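You operate a simulated robot arm through the tools that you are given. There is no shell and no other tool. Be economical: measure what you need, move in short steps, check, and stop when the job is done.

The job below is to be done with a simulated robot arm. You get a single attempt, and the scene is never put back.

JOB
Crank the tester up, sort the squeezed block by its grade and load block Lot F-52.
Fine: crank to Up, slide out, block to the tray marked as the display says; new block seated, slide pushed in.

Only the result counts: the job must be done as asked and must still hold three seconds after the hand-in. Knocking over, shifting, dropping, spilling or breaking anything else fails it.

ROBOT AND FRAMES
A 7-joint arm with a two-finger parallel gripper, fixed in place. Base frame: the origin is at the foot of the arm, x ahead of it, y to its left, z up; the work surface is at about z = 800. Units: mm, degrees, N and s.
With the tool pointing down near the work surface it reaches from about 300 to 700 mm from the base axis. Its first joint turns from -66.0 to 66.0 degrees. Payload 1.57 kg.
The TCP is the grasp point between the finger pads, 30 mm short of the fingertips. In the tool frame z runs along the fingers and y along their closing line. The gripper opens to 110 mm. The fingers are 24 mm wide and 12 mm thick; the gripper's body (48 by 112 mm) begins 78 mm behind the TCP.
Orientation is told as [roll, pitch, yaw] about the base's x, y, z axes, in that order, counted from this pose: with the fingers straight down and closing along the base's y, the tool's x points along the base's -x, its y along +y and its z along -z.

CONTROLS
- The arm moves only by the tool arm_command. Its argument "plan" is one flat list of numbers, 6 for each row, row after row: the shift along the tool's x, y, z in units of 20 mm (1.0 is 20 mm), then the turn, a rotation vector about the tool's x, y, z in units of 4 degrees (1.0 is 4 degrees). In form: [dx, dy, dz, wx, wy, wz, dx, dy, dz, wx, wy, wz, ...]. A call has 1 to 8 rows; each row shifts and turns the commanded pose from where the row before left it, along the tool's axes as they then stand. "hand" is the finger opening in m, from 0 to 0.11, set as the call begins (left out, the last holds). A call with a number of a shift or a turn outside -1 to 1 is refused whole. Rows are played at 5 a second. More than 50 mm and 8.6 degrees between two rows, or a gripper value outside its range, and nothing of the call is played. Where a pose cannot be reached the arm comes as near as it can. A force on the tool above 40 N (or 10 N above the force at the start of the call, whichever is more), or a blocked arm, ends the call early, and 0.2 s more pass. Each finger travels about 108 mm/s and halts on what it meets, pressing with about 20 N; the grip force reading is that of the motor and also rises with nothing between the fingers. The clock runs only during rows and for 0.2 s after the last one: add rows that do not move to give the fingers time. The reply holds the time, the measured pose of the TCP, the force on the tool along the base axes, the opening and the grip force, in the units named above and with some noise.
- Cameras (640 x 400 px; columns grow to the right, rows downward): "scene" is fixed at [173, -388.8, 1413.5]; the picture's right is [0.78, -0.63, 0.00], its down [-0.34, -0.42, -0.84] and it looks along [0.53, 0.65, -0.54] (base axes); focal length 310 px, centre (320, 200). "wrist" rides on the gripper at [-36, 0, -80] in the tool frame; the picture's right is [0.00, -1.00, 0.00], its down [0.97, 0.00, -0.24] and it looks along [0.24, 0.00, 0.97] (tool axes); focal length 218 px, centre (320, 200). There is no depth. A picture from a camera that has moved, and an enlarged one, comes with that camera's place and axes in the base frame and with its lens. The place of the scene camera against the robot may be out by one fixed shift of up to 18 mm in any direction.
- grab_frame(camera): a new picture of that camera. The clock stands still meanwhile.
- inspect(camera, box): a new picture of the part [left, top, right, bottom] of that camera's present view, enlarged. The clock stands still meanwhile.
- finish_job(): hands the job in; it is judged then, once.

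Work in short steps. Places have to be worked out from the pictures, the camera data and where the tool is seen: move nearer, look again, correct. Check each grasp and each placing, and mend what went wrong. You have 120 turns and 76 pictures in all, those below and enlarged ones among them. Open the gripper and draw the arm clear of the work before you hand the job in, unless the task says otherwise; then end with one line.

The tools are called after "Emit:" as a command line: name --argument value ..., lists and objects as JSON in quotes. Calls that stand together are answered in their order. arm_command: Moves the arm, as the interface text tells. Its arguments: {"type":"object","properties":{"plan":{"type":"array","items":{"type":"number"}},"hand":{"type":"number"}},"required":["plan"]} The other tools are called the same way: grab_frame (camera) takes a picture; inspect (camera, box) takes an enlarged picture of a part of a camera's view; finish_job () hands the job in.

At the start:

```text
clock: 0.0
ee_pos: [441.7, 204.1, 1201.9]
tool_rot: [-0.1, 0.0, 0.0]
force: [0.5, 1.5, 0.4]
gripper_width: 110.2
finger_force: 0.1
```

scene: 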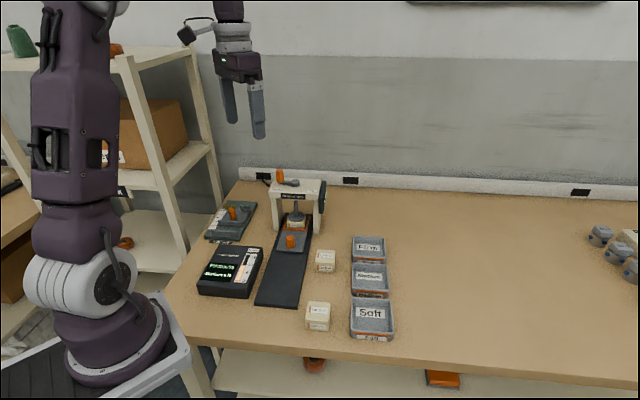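
wrist: 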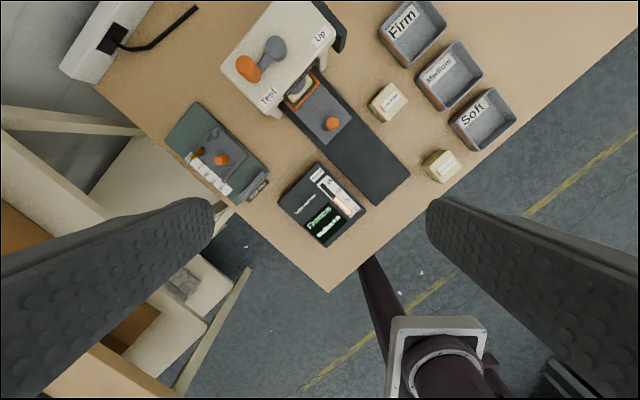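

I start with close views of the tester, display and blocks.

Emit:
inspect --camera "scene" --box '[190, 160, 350, 310]'

Emit:
inspect --camera "scene" --box '[290, 220, 410, 350]'

Emit:
inspect --camera "wrist" --box '[160, 0, 520, 250]'

Emit:
inspect --camera "scene" --box '[195, 235, 275, 305]'

```text
2.67 times, centred on (270, 235) of scene
camera zoom: at [173.0, -388.8, 1413.5], right [0.78, -0.63, 0.0], down [-0.34, -0.42, -0.84], along [0.53, 0.65, -0.54], focal length 827 px, centre (453, 107)
```

zoom: 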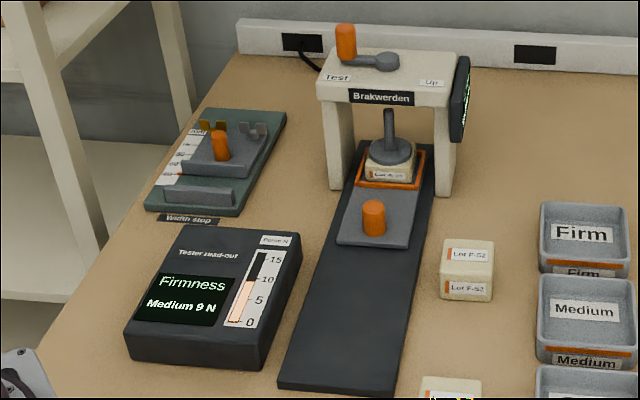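

```text
3.08 times, centred on (350, 285) of scene
camera zoom: at [173.0, -388.8, 1413.5], right [0.78, -0.63, 0.0], down [-0.34, -0.42, -0.84], along [0.53, 0.65, -0.54], focal length 955 px, centre (228, -62)
```

zoom: 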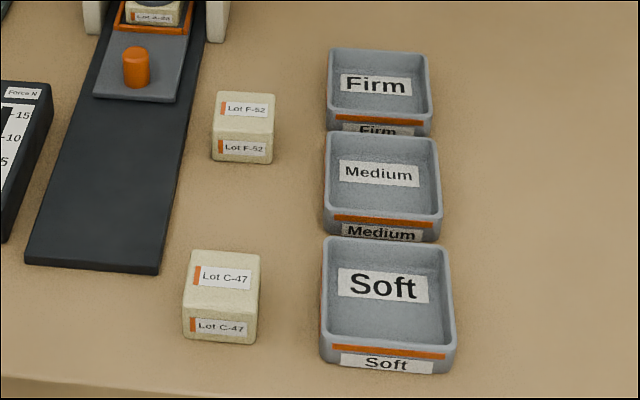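

```text
1.60 times, centred on (340, 125) of wrist
camera zoom: at [478.2, 204.4, 1281.8], right [0.0, -1.0, 0.0], down [-0.97, 0.0, 0.24], along [-0.24, 0.0, -0.97], focal length 349 px, centre (288, 320)
```

zoom: 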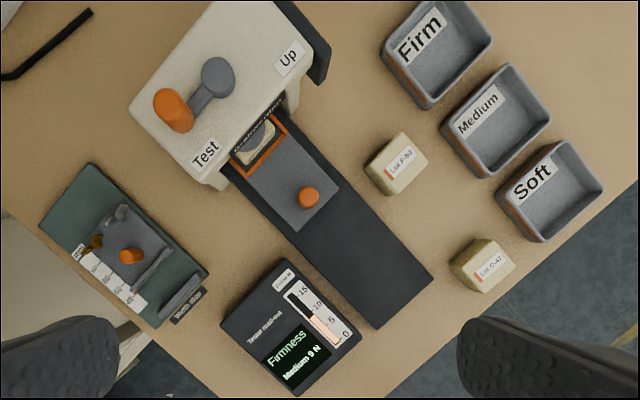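

```text
5.71 times, centred on (235, 270) of scene
camera zoom: at [173.0, -388.8, 1413.5], right [0.78, -0.63, 0.0], down [-0.34, -0.42, -0.84], along [0.53, 0.65, -0.54], focal length 1773 px, centre (806, -200)
```

zoom: 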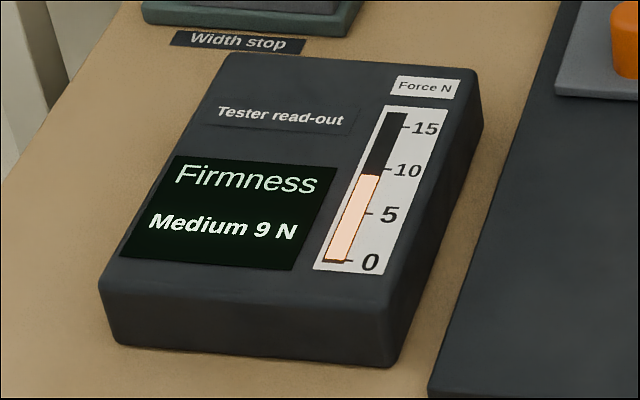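

The display says Medium (9 N), and the tester rail runs about 45° in the base frame. I turn the tool to yaw about +45° to line up with it.

Emit:
arm_command --plan '[0, 0, 0, 0, 0, -1, 0, 0, 0, 0, 0, -1, 0, 0, 0, 0, 0, -1, 0, 0, 0, 0, 0, -1, 0, 0, 0, 0, 0, -1, 0, 0, 0, 0, 0, -1, 0, 0, 0, 0, 0, -1, 0, 0, 0, 0, 0, -1]'

Emit:
arm_command --plan '[-1, 0, 0.5, 0, 0, -1, -1, 0, 0.5, 0, 0, -1, -1, 0, 0.5, 0, 0, -1, -1, 0, 0.5, 0, 0, 0, 0, 0, 0, 0, 0, 0]'

Emit:
grab_frame --camera "wrist"

```text
clock: 1.8
ee_pos: [443.2, 203.8, 1202.9]
tool_rot: [0.0, 0.0, 32.1]
force: [0.5, -0.4, -0.1]
gripper_width: 109.9
finger_force: 0.1
```

```text
clock: 3.0
ee_pos: [507.4, 253.6, 1161.4]
tool_rot: [-0.1, 0.0, 44.2]
force: [-0.3, 0.2, 0.2]
gripper_width: 109.7
finger_force: 0.0
```

```text
69 pictures are left
camera wrist: at [531.5, 278.5, 1241.2], right [0.7, -0.72, 0.0], down [-0.7, -0.68, 0.24], along [-0.17, -0.17, -0.97], focal length 218 px, centre (320, 200)
```

wrist: 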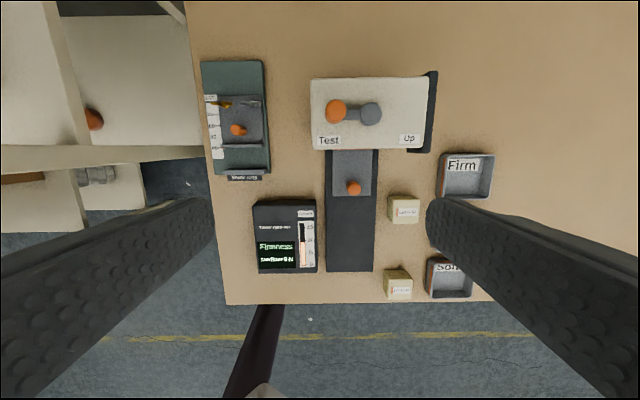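

Emit:
inspect --camera "wrist" --box '[240, 50, 500, 210]'

Emit:
arm_command --plan '[0, -1, 0, 0, 0, 0, 0, -1, 0, 0, 0, 0, 0, -1, 0, 0, 0, 0, 0, -1, 0, 0, 0, 0, 0, -1, 0, 0, 0, 0, 0, 0, 0, 0, 0, 0]'

Emit:
inspect --camera "wrist" --box '[120, 30, 440, 310]'

```text
2.46 times, centred on (370, 130) of wrist
camera zoom: at [531.5, 278.5, 1241.2], right [0.7, -0.72, 0.0], down [-0.7, -0.68, 0.24], along [-0.17, -0.17, -0.97], focal length 537 px, centre (197, 372)
```

zoom: 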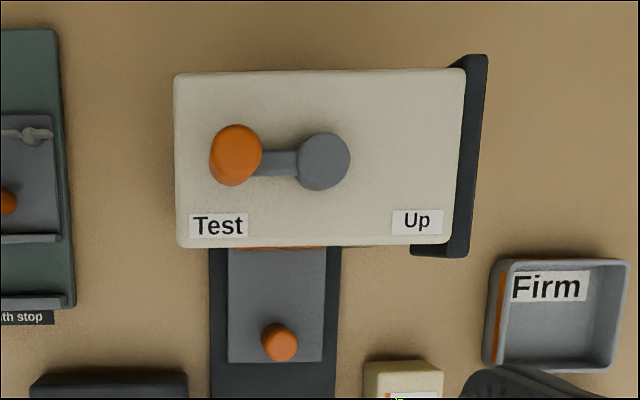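

```text
clock: 4.4
ee_pos: [574.0, 180.8, 1161.3]
tool_rot: [0.0, 0.0, 44.1]
force: [-0.4, 0.5, 0.4]
gripper_width: 110.0
finger_force: 0.1
```

```text
1.43 times, centred on (280, 170) of wrist
camera zoom: at [600.7, 206.0, 1241.6], right [0.69, -0.72, 0.0], down [-0.7, -0.67, 0.24], along [-0.17, -0.17, -0.97], focal length 312 px, centre (377, 243)
```

zoom: 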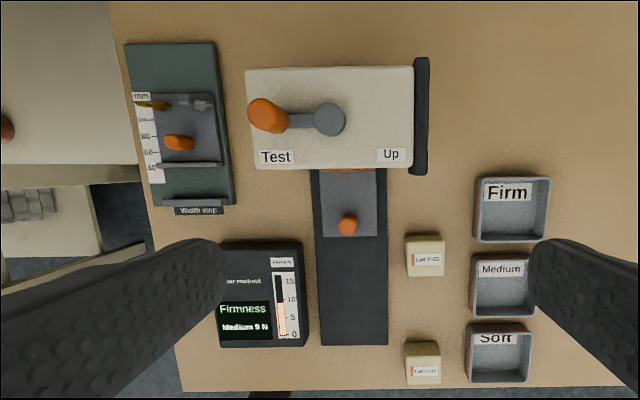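

Triangulated, the crank knob's top is at about (570, 295, 992), with an arm about 46 mm long pointing left. I move above it with a narrower opening, then look again.

Emit:
arm_command --plan '[-0.6417, 0.7033, 0.7, 0, 0, 0, -0.6417, 0.7033, 0.7, 0, 0, 0, -0.6417, 0.7033, 0.7, 0, 0, 0, -0.6417, 0.7033, 0.7, 0, 0, 0, -0.6417, 0.7033, 0.7, 0, 0, 0, -0.6417, 0.7033, 0.7, 0, 0, 0, 0, 0, 0, 0, 0, 0]' --hand 0.06

Emit:
grab_frame --camera "wrist"

Emit:
inspect --camera "scene" --box '[190, 60, 370, 240]'

```text
clock: 6.0
ee_pos: [570.0, 296.1, 1078.8]
tool_rot: [0.0, 0.0, 44.0]
force: [-0.2, 0.4, -0.3]
gripper_width: 60.0
finger_force: 0.0
```

```text
66 pictures are left
camera wrist: at [596.0, 320.1, 1158.5], right [0.69, -0.72, 0.0], down [-0.7, -0.67, 0.24], along [-0.17, -0.17, -0.97], focal length 218 px, centre (320, 200)
```

wrist: 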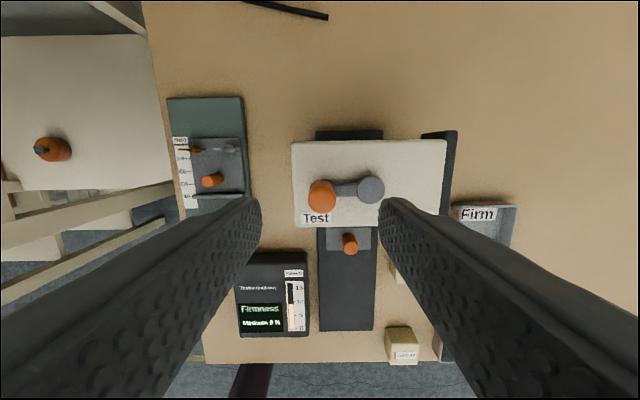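

```text
2.22 times, centred on (280, 150) of scene
camera zoom: at [173.0, -388.8, 1413.5], right [0.78, -0.63, 0.0], down [-0.34, -0.42, -0.84], along [0.53, 0.65, -0.54], focal length 690 px, centre (409, 311)
```

zoom: 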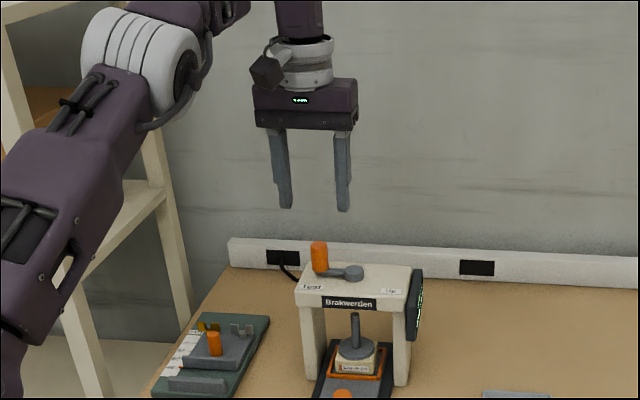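

Aligned within 3 mm. I descend to TCP z of about 1001 and check before gripping.

Emit:
arm_command --plan '[0, -0.13, 0.8, 0, 0, 0, 0, 0, 0.8, 0, 0, 0, 0, 0, 0.8, 0, 0, 0, 0, 0, 0.75, 0, 0, 0, 0, 0, 0.7, 0, 0, 0, 0, 0, 0, 0, 0, 0]'

Emit:
inspect --camera "scene" --box '[230, 130, 350, 230]'

Emit:
inspect --camera "wrist" --box '[240, 120, 420, 260]'

```text
clock: 7.4
ee_pos: [571.1, 293.9, 1001.0]
tool_rot: [0.0, 0.0, 43.9]
force: [0.2, -0.3, 0.5]
gripper_width: 60.1
finger_force: 0.1
```

```text
4.00 times, centred on (290, 180) of scene
camera zoom: at [173.0, -388.8, 1413.5], right [0.78, -0.63, 0.0], down [-0.34, -0.42, -0.84], along [0.53, 0.65, -0.54], focal length 1241 px, centre (440, 280)
```

zoom: 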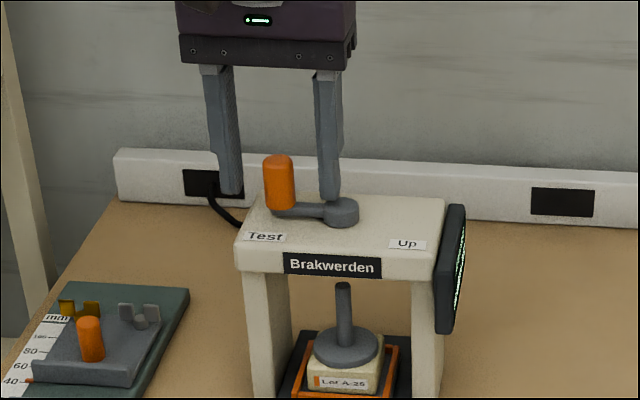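

```text
2.86 times, centred on (330, 190) of wrist
camera zoom: at [597.7, 319.6, 1081.4], right [0.69, -0.72, 0.0], down [-0.7, -0.67, 0.24], along [-0.17, -0.17, -0.97], focal length 624 px, centre (291, 229)
```

zoom: 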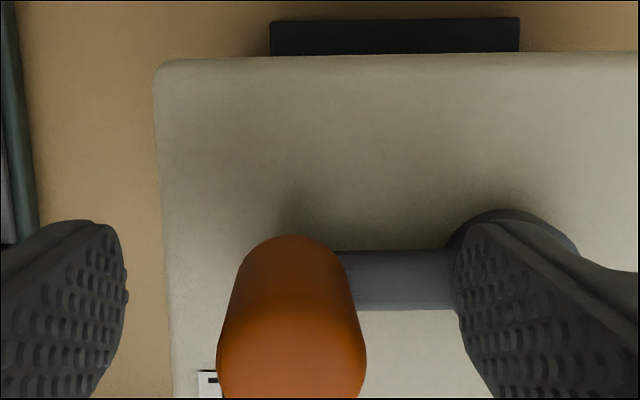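

Knob is between the fingers and clear of the arm; I close on it.

Emit:
arm_command --plan '[0.1, 0, 0, 0, 0, 0, 0, 0, 0, 0, 0, 0, 0, 0, 0, 0, 0, 0]' --hand 0.01

```text
clock: 8.2
ee_pos: [570.3, 292.7, 1001.6]
tool_rot: [0.0, 0.1, 44.0]
force: [-1.8, 1.9, -4.5]
gripper_width: 20.7
finger_force: 34.5
```

Knob gripped (20.7 mm). I try a small 10° sweep toward the front to see which way it turns.

Emit:
arm_command --plan '[0.19, -0.01, 0, 0, 0, 0, 0.19, -0.03, 0, 0, 0, 0, 0, 0, 0, 0, 0, 0]'

Emit:
inspect --camera "scene" --box '[230, 130, 350, 230]'

```text
clock: 9.0
ee_pos: [566.4, 287.2, 1001.6]
tool_rot: [0.1, 0.0, 44.1]
force: [-9.9, 6.2, -11.3]
gripper_width: 20.9
finger_force: 34.0
```

```text
4.00 times, centred on (290, 180) of scene
camera zoom: at [172.9, -388.5, 1413.6], right [0.78, -0.63, 0.0], down [-0.34, -0.42, -0.84], along [0.53, 0.65, -0.54], focal length 1241 px, centre (440, 280)
```

zoom: 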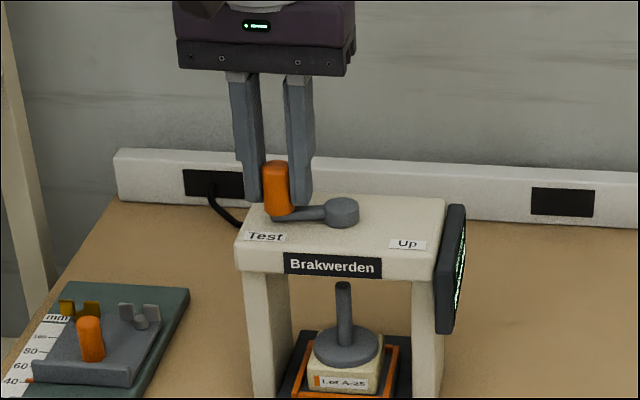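

It turns toward the front. I continue along the arc.

Emit:
arm_command --plan '[0.305, -0.075, 0, 0, 0, 0, 0.29, -0.12, 0, 0, 0, 0, 0.275, -0.155, 0, 0, 0, 0, 0.245, -0.195, 0, 0, 0, 0, 0, 0, 0, 0, 0, 0]'

Emit:
inspect --camera "scene" --box '[230, 130, 350, 230]'

```text
clock: 10.2
ee_pos: [557.2, 262.9, 1001.0]
tool_rot: [0.0, 0.1, 44.0]
force: [-16.0, -0.8, -3.3]
gripper_width: 20.7
finger_force: 33.9
```

```text
4.00 times, centred on (290, 180) of scene
camera zoom: at [172.6, -388.8, 1413.6], right [0.78, -0.63, 0.0], down [-0.34, -0.42, -0.84], along [0.53, 0.65, -0.54], focal length 1241 px, centre (440, 280)
```

zoom: 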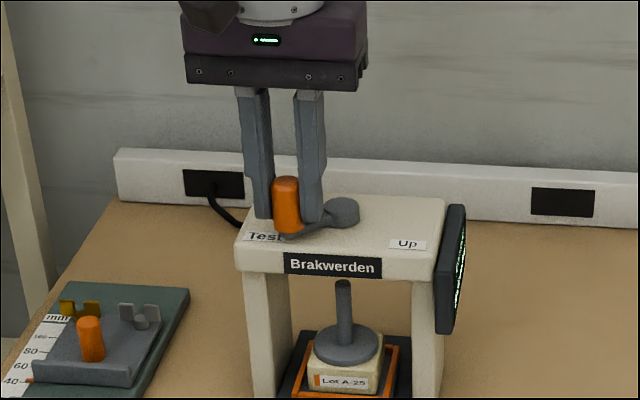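

Crank follows. I continue to about 74°, slightly wider.

Emit:
arm_command --plan '[0.275, -0.18, 0, 0, 0, 0, 0.2, -0.255, 0, 0, 0, 0, 0.16, -0.285, 0, 0, 0, 0, 0.12, -0.3, 0, 0, 0, 0, 0, 0, 0, 0, 0, 0]'

Emit:
inspect --camera "scene" --box '[230, 130, 350, 230]'

```text
clock: 11.4
ee_pos: [561.4, 238.6, 1002.1]
tool_rot: [-0.1, -0.3, 44.0]
force: [19.7, 11.7, -0.9]
gripper_width: 21.1
finger_force: 34.3
```

```text
4.00 times, centred on (290, 180) of scene
camera zoom: at [173.5, -388.5, 1413.6], right [0.78, -0.63, 0.0], down [-0.34, -0.42, -0.84], along [0.53, 0.65, -0.54], focal length 1241 px, centre (440, 280)
```

zoom: 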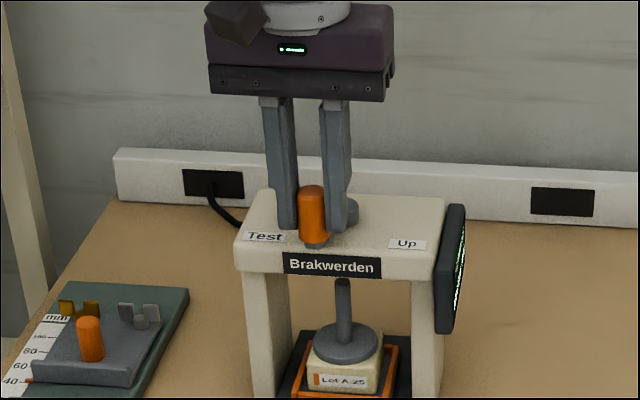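

Arc is a bit wide (force toward the back); I continue with radius 44.

Emit:
arm_command --plan '[-0.03, -0.27, 0, 0, 0, 0, 0.01, -0.305, 0, 0, 0, 0, -0.02, -0.305, 0, 0, 0, 0, -0.065, -0.3, 0, 0, 0, 0, 0, 0, 0, 0, 0, 0]'

```text
clock: 12.6
ee_pos: [577.8, 222.7, 1002.2]
tool_rot: [0.0, 0.0, 44.0]
force: [0.3, 1.7, 21.5]
gripper_width: 20.9
finger_force: 34.2
```

Emit:
arm_command --plan '[-0.115, -0.325, -0.03, 0, 0, 0, -0.165, -0.305, 0, 0, 0, 0, -0.21, -0.27, 0, 0, 0, 0, -0.25, -0.24, 0, 0, 0, 0, 0, 0, 0, 0, 0, 0]'

Emit:
inspect --camera "scene" --box '[230, 130, 350, 230]'

```text
clock: 13.8
ee_pos: [604.9, 215.4, 1002.9]
tool_rot: [0.0, -0.1, 44.0]
force: [0.0, 2.9, 20.1]
gripper_width: 21.2
finger_force: 35.1
```

```text
4.00 times, centred on (290, 180) of scene
camera zoom: at [172.6, -388.8, 1413.6], right [0.78, -0.63, 0.0], down [-0.34, -0.42, -0.84], along [0.53, 0.65, -0.54], focal length 1241 px, centre (440, 280)
```

zoom: 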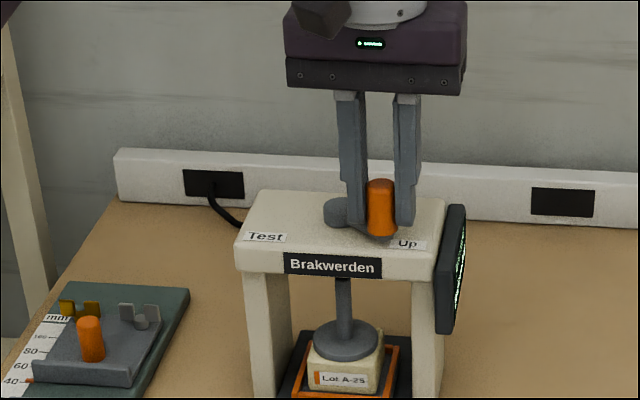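

Emit:
arm_command --plan '[-0.29, -0.17, -0.04, 0, 0, 0, -0.31, -0.15, 0, 0, 0, 0, -0.335, -0.095, 0, 0, 0, 0, -0.3, -0.04, 0, 0, 0, 0, 0, 0, 0, 0, 0, 0]'

Emit:
inspect --camera "scene" --box '[230, 130, 350, 230]'

```text
clock: 15.0
ee_pos: [628.8, 227.2, 1001.9]
tool_rot: [0.2, 0.0, 44.1]
force: [-1.3, 1.7, 0.3]
gripper_width: 20.8
finger_force: 34.2
```

```text
4.00 times, centred on (290, 180) of scene
camera zoom: at [172.9, -388.7, 1413.6], right [0.78, -0.63, 0.0], down [-0.34, -0.42, -0.84], along [0.53, 0.65, -0.54], focal length 1241 px, centre (440, 280)
```

zoom: 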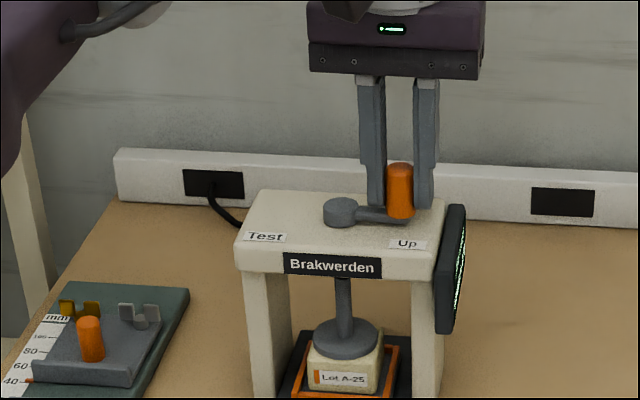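

Crank is at about 177°. I nudge a few millimetres more to find the stop.

Emit:
arm_command --plan '[-0.15, 0, 0, 0, 0, 0, -0.15, 0, 0, 0, 0, 0, -0.1, 0.03, 0, 0, 0, 0, 0, 0, 0, 0, 0, 0]'

Emit:
inspect --camera "scene" --box '[200, 130, 340, 310]'

```text
clock: 16.0
ee_pos: [634.1, 232.7, 1001.9]
tool_rot: [-0.1, 0.1, 44.0]
force: [0.8, -0.7, -13.5]
gripper_width: 21.0
finger_force: 34.5
```

```text
2.22 times, centred on (270, 220) of scene
camera zoom: at [173.2, -388.7, 1413.5], right [0.78, -0.63, 0.0], down [-0.34, -0.42, -0.84], along [0.53, 0.65, -0.54], focal length 690 px, centre (431, 156)
```

zoom: 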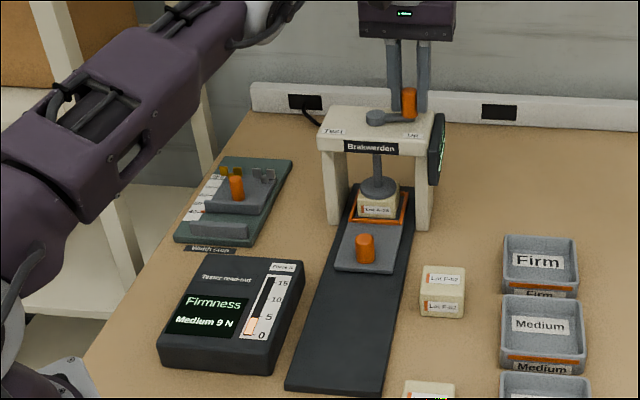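

Emit:
inspect --camera "scene" --box '[245, 180, 335, 290]'

Emit:
inspect --camera "wrist" --box '[200, 100, 440, 340]'

```text
3.64 times, centred on (290, 235) of scene
camera zoom: at [173.2, -388.7, 1413.5], right [0.78, -0.63, 0.0], down [-0.34, -0.42, -0.84], along [0.53, 0.65, -0.54], focal length 1128 px, centre (429, 73)
```

zoom: 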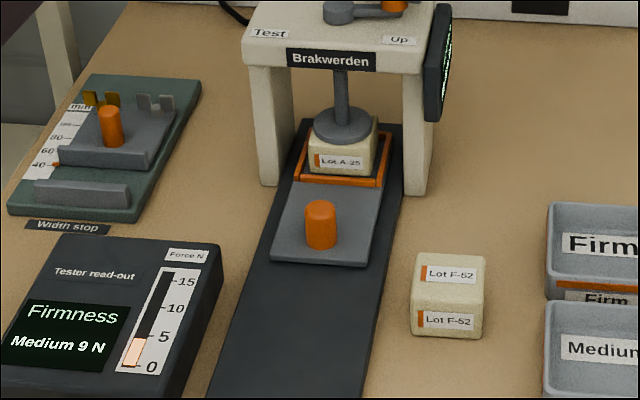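

```text
1.67 times, centred on (320, 220) of wrist
camera zoom: at [660.5, 258.4, 1081.6], right [0.69, -0.72, 0.0], down [-0.7, -0.67, 0.24], along [-0.17, -0.17, -0.97], focal length 364 px, centre (320, 167)
```

zoom: 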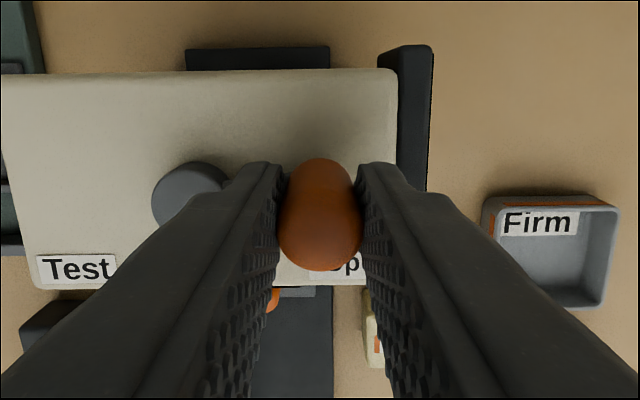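

The gauge has dropped to about 4.5 N but the ram still touches the block and no stop has been felt. I go on along the arc carefully.

Emit:
arm_command --plan '[-0.3, 0.03, 0, 0, 0, 0, -0.29, 0.1, 0, 0, 0, 0, 0, 0, 0, 0, 0, 0]'

Emit:
inspect --camera "scene" --box '[200, 150, 340, 290]'

```text
clock: 16.8
ee_pos: [632.2, 230.7, 998.8]
tool_rot: [0.0, 1.3, 44.3]
force: [18.8, -16.1, 29.2]
gripper_width: 21.5
finger_force: 34.8
out of reach, approached as far as the arm can: row 1, 2
```

```text
2.86 times, centred on (270, 220) of scene
camera zoom: at [172.9, -389.5, 1413.3], right [0.78, -0.63, 0.0], down [-0.34, -0.42, -0.84], along [0.53, 0.65, -0.54], focal length 886 px, centre (463, 143)
```

zoom: 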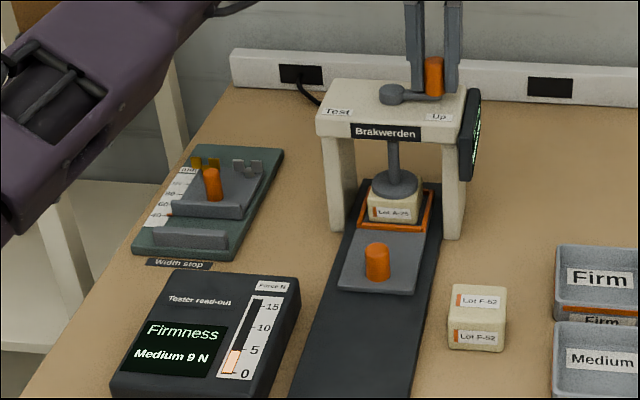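

I hit the reach limit here. I back off slightly and look at the gauge closely.

Emit:
arm_command --plan '[0.15, -0.05, 0, 0, 0, 0, 0, 0, 0, 0, 0, 0]'

Emit:
inspect --camera "scene" --box '[195, 170, 325, 305]'

Emit:
inspect --camera "scene" --box '[260, 160, 330, 240]'

```text
clock: 17.4
ee_pos: [630.1, 230.7, 995.4]
tool_rot: [-0.3, 0.0, 44.0]
force: [14.8, -15.4, 20.3]
gripper_width: 21.1
finger_force: 34.1
```

```text
2.96 times, centred on (260, 238) of scene
camera zoom: at [173.0, -389.4, 1413.4], right [0.78, -0.63, 0.0], down [-0.34, -0.42, -0.84], along [0.53, 0.65, -0.54], focal length 919 px, centre (498, 89)
```

zoom: 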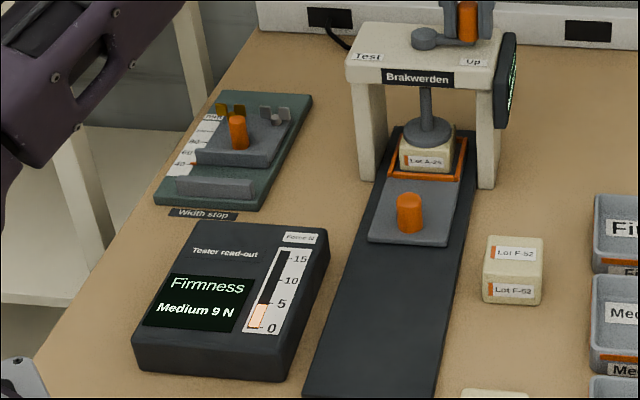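

```text
5.00 times, centred on (295, 200) of scene
camera zoom: at [173.0, -389.4, 1413.4], right [0.78, -0.63, 0.0], down [-0.34, -0.42, -0.84], along [0.53, 0.65, -0.54], focal length 1551 px, centre (445, 200)
```

zoom: 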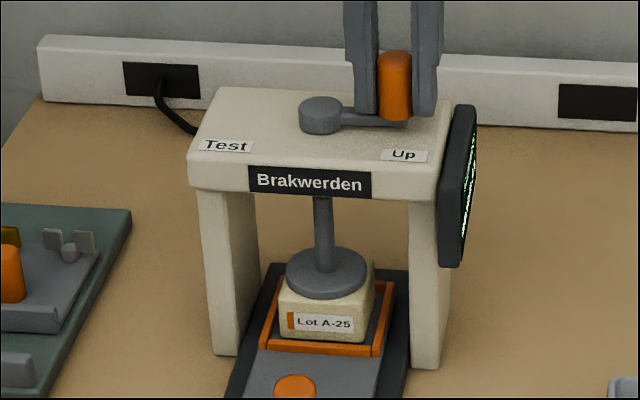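

Emit:
inspect --camera "scene" --box '[312, 175, 330, 218]'

Emit:
inspect --camera "scene" --box '[225, 240, 270, 300]'

```text
9.30 times, centred on (321, 196) of scene
camera zoom: at [173.0, -389.4, 1413.4], right [0.78, -0.63, 0.0], down [-0.34, -0.42, -0.84], along [0.53, 0.65, -0.54], focal length 2886 px, centre (311, 233)
```

zoom: 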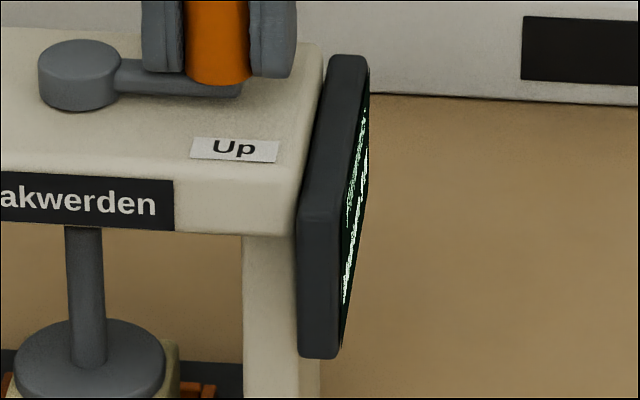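

```text
6.67 times, centred on (248, 270) of scene
camera zoom: at [173.0, -389.4, 1413.4], right [0.78, -0.63, 0.0], down [-0.34, -0.42, -0.84], along [0.53, 0.65, -0.54], focal length 2069 px, centre (803, -267)
```

zoom: 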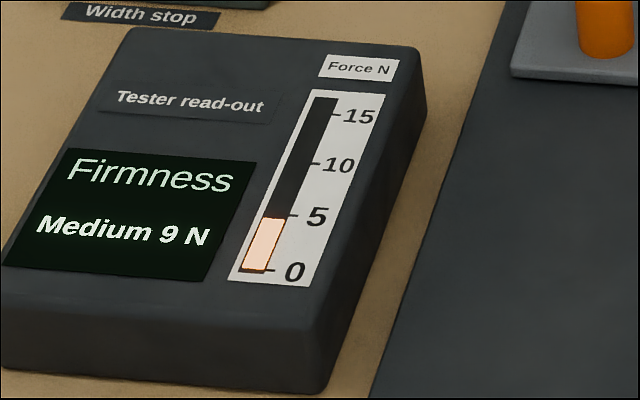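

The gauge still shows 5 N after half a turn with no stop felt, so the crank probably needs more than one turn. For the far arc I lean the tool 20° (fingers pointing outward) to gain reach, rotating about the knob.

Emit:
arm_command --plan '[0, -0.06, -0.3, 0, -1, 0, 0, 0, -0.1, 0, -1, 0, 0, 0, 0, 0, -1, 0, 0, 0, 0, 0, -1, 0, 0, 0, 0, 0, -1, 0, 0, 0, 0, 0, 0, 0]'

Emit:
inspect --camera "scene" --box '[230, 110, 350, 230]'

```text
clock: 18.8
ee_pos: [630.6, 230.9, 1004.3]
tool_rot: [0.0, -20.0, 44.0]
force: [4.9, -4.2, -5.2]
gripper_width: 21.1
finger_force: 34.6
```

```text
3.33 times, centred on (290, 170) of scene
camera zoom: at [173.2, -388.8, 1413.5], right [0.78, -0.63, 0.0], down [-0.34, -0.42, -0.84], along [0.53, 0.65, -0.54], focal length 1034 px, centre (420, 300)
```

zoom: 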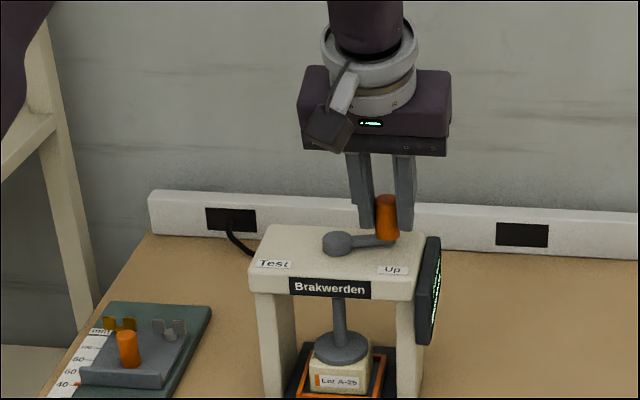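

Works; now continue the arc at the rear with the leaned tool.

Emit:
arm_command --plan '[-0.32, 0.01, 0.116, 0, 0, 0, -0.315, 0.085, 0.115, 0, 0, 0, -0.3, 0.14, 0.109, 0, 0, 0, -0.273, 0.185, 0.099, 0, 0, 0, 0, 0, 0, 0, 0, 0]'

Emit:
inspect --camera "scene" --box '[190, 150, 340, 300]'

```text
clock: 20.0
ee_pos: [640.4, 252.9, 1004.4]
tool_rot: [0.1, -19.7, 44.0]
force: [-30.2, 3.5, -3.6]
gripper_width: 21.4
finger_force: 34.2
```

```text
2.67 times, centred on (265, 225) of scene
camera zoom: at [172.2, -388.6, 1413.7], right [0.78, -0.63, 0.0], down [-0.34, -0.42, -0.84], along [0.53, 0.65, -0.54], focal length 827 px, centre (467, 133)
```

zoom: 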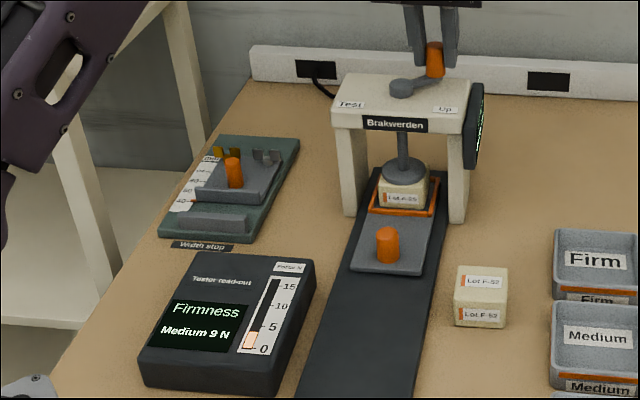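

Gauge keeps falling, so the crank is indeed multi-turn. I go on.

Emit:
arm_command --plan '[-0.19, 0.22, 0.07, 0, 0, 0, -0.18, 0.255, 0.066, 0, 0, 0, -0.15, 0.29, 0.055, 0, 0, 0, -0.11, 0.31, 0.04, 0, 0, 0, 0, 0, 0, 0, 0, 0]'

Emit:
inspect --camera "scene" --box '[230, 110, 350, 230]'

```text
clock: 21.2
ee_pos: [636.6, 278.2, 1006.0]
tool_rot: [0.0, -19.7, 43.9]
force: [-24.5, -13.8, -4.0]
gripper_width: 20.9
finger_force: 34.1
```

```text
3.33 times, centred on (290, 170) of scene
camera zoom: at [172.4, -389.1, 1413.5], right [0.78, -0.63, 0.0], down [-0.34, -0.42, -0.84], along [0.53, 0.65, -0.54], focal length 1034 px, centre (420, 300)
```

zoom: 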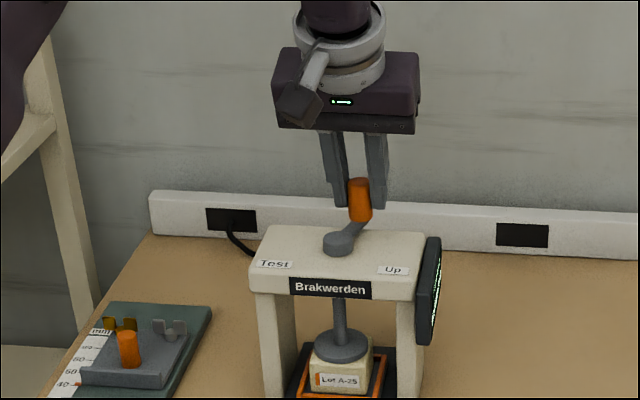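

Emit:
arm_command --plan '[0.024, 0.33, 0.01, 0, 0, 0, 0, 0.335, 0.02, 0, 0, 0, 0.038, 0.335, 0, 0, 0, 0, 0.085, 0.33, -0.03, 0, 0, 0, 0, 0, 0, 0, 0, 0]'

```text
clock: 22.4
ee_pos: [618.0, 298.3, 1004.5]
tool_rot: [0.0, -20.3, 44.0]
force: [2.4, 4.8, -2.1]
gripper_width: 21.0
finger_force: 34.5
```

Emit:
arm_command --plan '[0.13, 0.305, -0.048, 0, 0, 0, 0.174, 0.285, -0.063, 0, 0, 0, 0.216, 0.245, -0.079, 0, 0, 0, 0.25, 0.21, -0.09, 0, 0, 0, 0, 0, 0, 0, 0, 0]'

Emit:
inspect --camera "scene" --box '[190, 140, 340, 300]'

```text
clock: 23.6
ee_pos: [589.9, 303.5, 1003.5]
tool_rot: [0.0, -20.2, 44.0]
force: [-4.1, 24.2, 6.7]
gripper_width: 20.8
finger_force: 34.0
```

```text
2.50 times, centred on (265, 220) of scene
camera zoom: at [172.7, -388.2, 1413.7], right [0.78, -0.63, 0.0], down [-0.34, -0.42, -0.84], along [0.53, 0.65, -0.54], focal length 776 px, centre (458, 150)
```

zoom: 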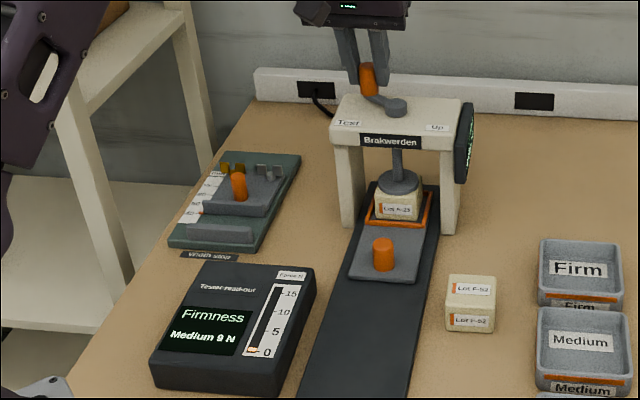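

Gauge is near 0, nearly a full turn done. I continue round.

Emit:
arm_command --plan '[0.26, 0.21, -0.095, 0, 0, 0, 0.296, 0.115, -0.108, 0, 0, 0, 0.315, 0.07, -0.115, 0, 0, 0, 0.315, 0.015, -0.115, 0, 0, 0, 0, 0, 0, 0, 0, 0]'

Emit:
inspect --camera "scene" --box '[230, 110, 350, 230]'

```text
clock: 24.8
ee_pos: [566.3, 289.0, 1004.9]
tool_rot: [0.0, -20.1, 44.2]
force: [-16.1, 14.3, 29.9]
gripper_width: 21.0
finger_force: 34.4
```

```text
3.33 times, centred on (290, 170) of scene
camera zoom: at [172.0, -388.6, 1413.7], right [0.78, -0.63, 0.0], down [-0.34, -0.42, -0.84], along [0.53, 0.65, -0.54], focal length 1034 px, centre (420, 300)
```

zoom: 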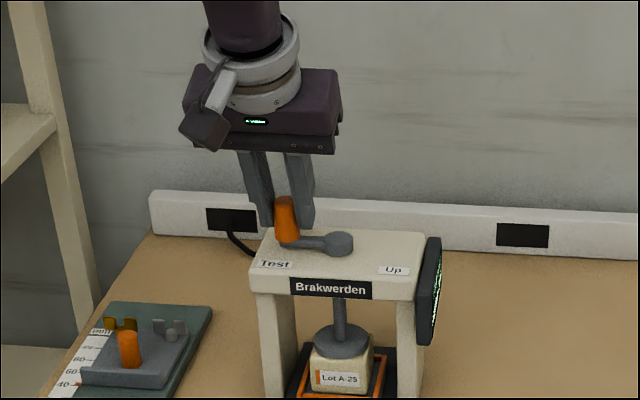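

Emit:
arm_command --plan '[0.385, -0.035, -0.2, 0, 0, 0, 0.362, -0.16, -0.132, 0, 0, 0, 0.329, -0.23, -0.12, 0, 0, 0, 0.277, -0.29, -0.101, 0, 0, 0, 0, 0, 0, 0, 0, 0]'

```text
clock: 26.0
ee_pos: [553.3, 256.8, 1003.8]
tool_rot: [0.0, -19.7, 44.1]
force: [-27.2, -1.5, 11.9]
gripper_width: 21.0
finger_force: 34.9
```

Emit:
arm_command --plan '[0.26, -0.31, -0.095, 0, 0, 0, 0.17, -0.385, -0.058, 0, 0, 0, 0.085, -0.41, -0.03, 0, 0, 0, 0, -0.42, 0, 0, 0, 0, 0, 0, 0, 0, 0, 0]'

Emit:
inspect --camera "scene" --box '[190, 130, 340, 300]'

```text
clock: 27.2
ee_pos: [568.7, 227.4, 1004.0]
tool_rot: [0.1, -19.8, 44.0]
force: [-12.3, -14.3, -16.9]
gripper_width: 21.3
finger_force: 34.3
```

```text
2.35 times, centred on (265, 215) of scene
camera zoom: at [172.9, -389.1, 1413.5], right [0.78, -0.63, 0.0], down [-0.34, -0.42, -0.84], along [0.53, 0.65, -0.54], focal length 730 px, centre (449, 165)
```

zoom: 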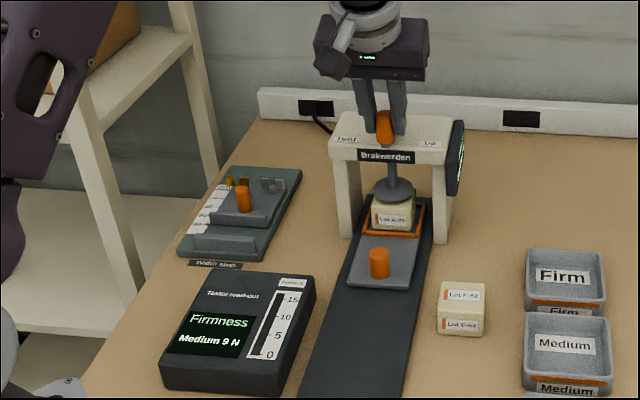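

Gauge reads 0. I continue toward the Up end and watch for the stop.

Emit:
arm_command --plan '[-0.03, -0.45, 0.01, 0, 0, 0, -0.15, -0.42, 0.055, 0, 0, 0, -0.235, -0.385, 0.086, 0, 0, 0, -0.3, -0.32, 0.11, 0, 0, 0, 0, 0, 0, 0, 0, 0]'

```text
clock: 28.4
ee_pos: [604.8, 215.5, 1004.1]
tool_rot: [0.0, -20.0, 44.0]
force: [0.8, -9.4, -27.3]
gripper_width: 21.0
finger_force: 34.7
```

Emit:
arm_command --plan '[-0.362, -0.24, 0.18, 0, 0, 0, -0.395, -0.14, 0.144, 0, 0, 0, -0.41, -0.05, 0.154, 0, 0, 0, 0, 0, 0, 0, 0, 0]'

Emit:
inspect --camera "scene" --box '[230, 120, 350, 240]'

```text
clock: 29.4
ee_pos: [627.8, 227.2, 1004.5]
tool_rot: [-0.1, -20.2, 44.0]
force: [12.3, -12.7, -8.2]
gripper_width: 20.7
finger_force: 34.6
```

```text
3.33 times, centred on (290, 180) of scene
camera zoom: at [173.5, -389.1, 1413.4], right [0.78, -0.63, 0.0], down [-0.34, -0.42, -0.84], along [0.53, 0.65, -0.54], focal length 1034 px, centre (420, 267)
```

zoom: 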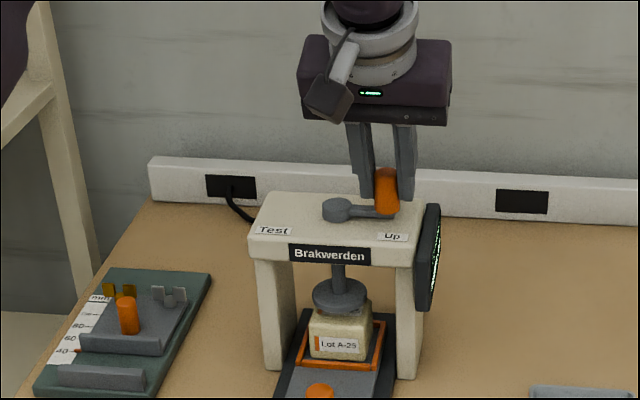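

Ram is now clear above the block, at about 535°. I push on to check for the stop.

Emit:
arm_command --plan '[-0.2, 0.02, 0.07, 0, 0, 0, -0.2, 0.02, 0.07, 0, 0, 0, -0.1, 0.02, 0.04, 0, 0, 0, 0, 0, 0, 0, 0, 0]'

```text
clock: 30.4
ee_pos: [634.9, 232.3, 1003.3]
tool_rot: [0.0, -19.9, 43.9]
force: [-2.9, -34.1, 4.3]
gripper_width: 20.9
finger_force: 34.9
```

Emit:
arm_command --plan '[-0.15, 0.03, 0.05, 0, 0, 0, -0.15, 0.04, 0.05, 0, 0, 0, 0, 0, 0, 0, 0, 0]'

Emit:
inspect --camera "scene" --box '[230, 120, 350, 240]'

```text
clock: 31.2
ee_pos: [638.6, 237.2, 1002.8]
tool_rot: [-0.2, -19.9, 43.9]
force: [2.3, -39.0, -1.8]
gripper_width: 20.8
finger_force: 34.2
```

```text
3.33 times, centred on (290, 180) of scene
camera zoom: at [173.1, -389.9, 1413.2], right [0.78, -0.63, 0.0], down [-0.34, -0.42, -0.84], along [0.53, 0.65, -0.54], focal length 1034 px, centre (420, 267)
```

zoom: 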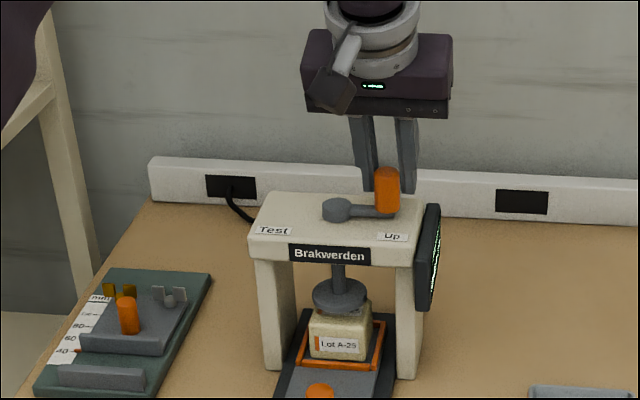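

The knob no longer moved and the fingers slipped on it: this is the hard stop at Up, with the ram clear of the block. I release and lift away, removing the tilt.

Emit:
arm_command --plan '[0, 0, 0, 0, 0, 0, 0, 0, 0, 0, 0, 0, 0, 0, -0.8, 0, 0, 0, 0, 0, -1, 0, 0, 0, 0, 0, -1, 0, 0, 0, 0, 0, -1, 0, 0, 0, 0, 0, -1, 0, 0, 0, 0, 0, 0, 0, 0, 0]' --hand 0.06

Emit:
arm_command --plan '[0.8, 0, 0, 0, 1, 0, 0.8, 0, 0, 0, 1, 0, 0.8, 0, 0, 0, 1, 0, 0.8, 0, 0, 0, 1, 0, 0.8, 0, 0, 0, 1, 0, 0, 0, 0, 0, 0, 0]'

Emit:
grab_frame --camera "wrist"

Emit:
inspect --camera "scene" --box '[190, 140, 350, 310]'

```text
clock: 33.0
ee_pos: [612.8, 217.8, 1094.4]
tool_rot: [0.0, -20.0, 43.9]
force: [-0.5, -0.1, 0.6]
gripper_width: 59.9
finger_force: 0.1
```

```text
clock: 34.4
ee_pos: [556.6, 164.5, 1077.8]
tool_rot: [0.0, 0.0, 43.9]
force: [0.0, -0.2, 0.5]
gripper_width: 60.0
finger_force: 0.2
```

```text
41 pictures are left
camera wrist: at [583.5, 189.2, 1158.1], right [0.7, -0.72, 0.0], down [-0.7, -0.67, 0.24], along [-0.17, -0.17, -0.97], focal length 218 px, centre (320, 200)
```

wrist: 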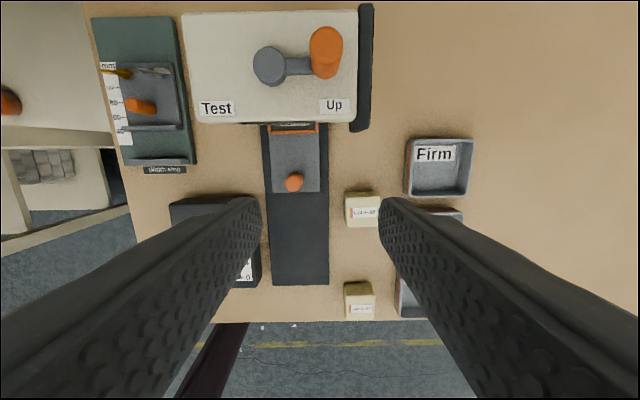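

```text
2.35 times, centred on (270, 225) of scene
camera zoom: at [173.0, -388.8, 1413.5], right [0.78, -0.63, 0.0], down [-0.34, -0.42, -0.84], along [0.53, 0.65, -0.54], focal length 730 px, centre (438, 141)
```

zoom: 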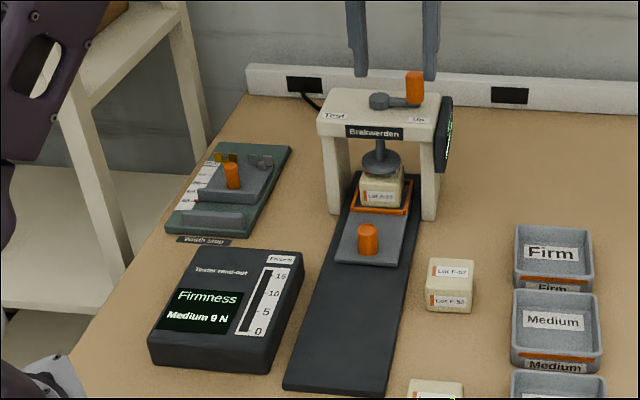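

Crank at Up and gauge at 0. The slide knob is at about U 233, V 503 (rail frame) with its top near z 848; I move above it and look.

Emit:
arm_command --plan '[0.26, 0.92, 1, 0, 0, 0, 0.26, 0.92, 1, 0, 0, 0, 0, 0, 1, 0, 0, 0, 0, 0, 1, 0, 0, 0, 0, 0, 1, 0, 0, 0, 0, 0, 1, 0, 0, 0, 0, 0, 1, 0, 0, 0, 0, 0, 0.7, 0, 0, 0]'

Emit:
grab_frame --camera "wrist"

```text
clock: 36.2
ee_pos: [524.0, 182.9, 923.2]
tool_rot: [0.0, 0.0, 44.0]
force: [0.8, -0.2, 0.3]
gripper_width: 60.1
finger_force: 0.1
```

```text
39 pictures are left
camera wrist: at [549.6, 208.4, 1002.5], right [0.7, -0.72, 0.0], down [-0.7, -0.67, 0.24], along [-0.17, -0.17, -0.97], focal length 218 px, centre (320, 200)
```

wrist: 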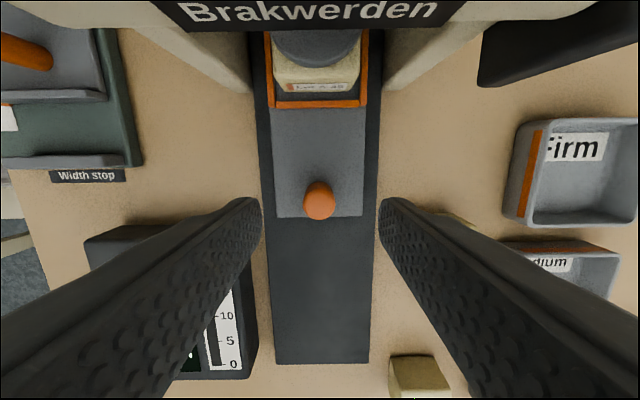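

Emit:
arm_command --plan '[0.05, 0, 0.9, 0, 0, 0, 0, 0, 0.9, 0, 0, 0, 0, 0, 0.9, 0, 0, 0, 0, 0, 0.75, 0, 0, 0, 0, 0, 0, 0, 0, 0]' --hand 0.045

Emit:
inspect --camera "scene" --box '[230, 160, 350, 270]'

```text
clock: 37.4
ee_pos: [524.9, 181.5, 853.2]
tool_rot: [0.0, 0.0, 44.0]
force: [0.2, 0.3, -0.3]
gripper_width: 45.1
finger_force: 0.0
```

```text
3.64 times, centred on (290, 215) of scene
camera zoom: at [173.0, -388.8, 1413.5], right [0.78, -0.63, 0.0], down [-0.34, -0.42, -0.84], along [0.53, 0.65, -0.54], focal length 1128 px, centre (429, 146)
```

zoom: 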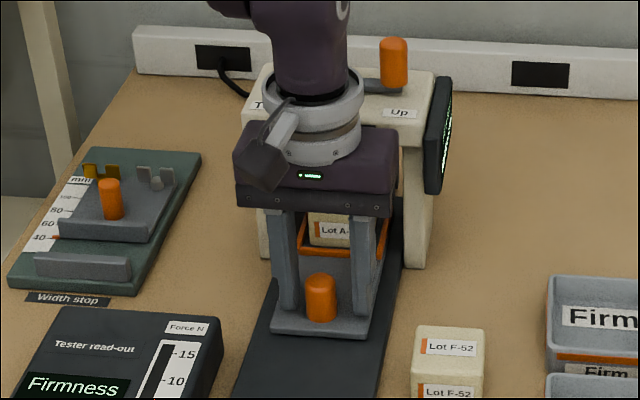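

Emit:
arm_command --plan '[0, 0, 0, 0, 0, 0, 0, 0, 0, 0, 0, 0, 0.5, 0, 0, 0, 0, 0, 0.5, 0, 0, 0, 0, 0, 0, 0, 0, 0, 0, 0]' --hand 0.01

```text
clock: 38.6
ee_pos: [507.3, 168.5, 851.8]
tool_rot: [0.2, 0.0, 44.0]
force: [-19.7, 18.0, -15.4]
gripper_width: 23.2
finger_force: 34.8
```

Gripped; the slide moves. I keep pulling.

Emit:
arm_command --plan '[0.5, 0.06, 0.02, 0, 0, 0, 0.6, 0, 0, 0, 0, 0, 0.6, 0, 0, 0, 0, 0, 0.6, 0, 0, 0, 0, 0, 0.6, 0, 0, 0, 0, 0, 0, 0, 0, 0, 0, 0]'

Emit:
inspect --camera "scene" --box '[210, 160, 370, 310]'

```text
clock: 40.0
ee_pos: [466.9, 126.2, 854.3]
tool_rot: [-0.1, -0.1, 43.9]
force: [2.7, -4.3, -27.4]
gripper_width: 23.3
finger_force: 35.7
```

```text
2.67 times, centred on (290, 235) of scene
camera zoom: at [173.5, -388.8, 1413.5], right [0.78, -0.63, 0.0], down [-0.34, -0.42, -0.84], along [0.53, 0.65, -0.54], focal length 827 px, centre (400, 107)
```

zoom: 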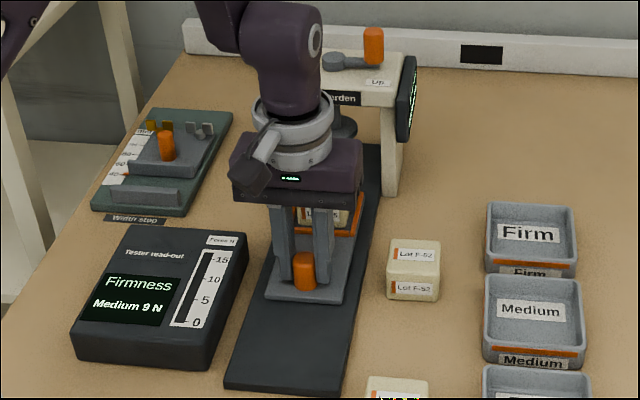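

Emit:
arm_command --plan '[0.5, 0, 0.08, 0, 0, 0, 0.6, 0, 0, 0, 0, 0, 0.6, 0, 0, 0, 0, 0, 0.5, 0, 0, 0, 0, 0, 0.5, 0, 0, 0, 0, 0, 0, 0, 0, 0, 0, 0]'

Emit:
inspect --camera "scene" --box '[210, 160, 370, 310]'

```text
clock: 41.3
ee_pos: [428.3, 91.0, 853.0]
tool_rot: [-0.2, -0.1, 43.8]
force: [1.4, -2.9, -1.7]
gripper_width: 23.0
finger_force: 35.6
stopped in row 6: the force on the tool passed its limit (the readings are from after the stop); the commanded pose is now the measured one
```

```text
2.67 times, centred on (290, 235) of scene
camera zoom: at [173.0, -388.8, 1413.5], right [0.78, -0.63, 0.0], down [-0.34, -0.42, -0.84], along [0.53, 0.65, -0.54], focal length 827 px, centre (400, 107)
```

zoom: 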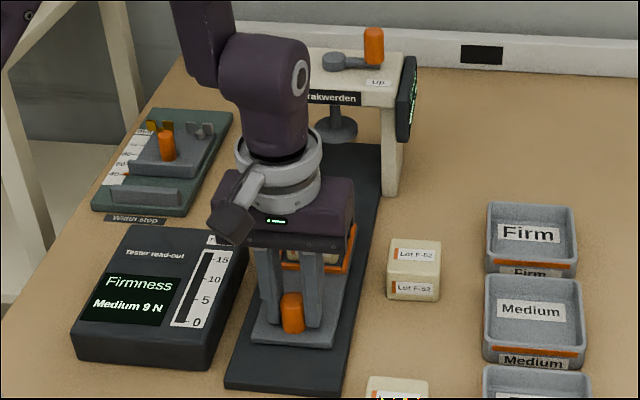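

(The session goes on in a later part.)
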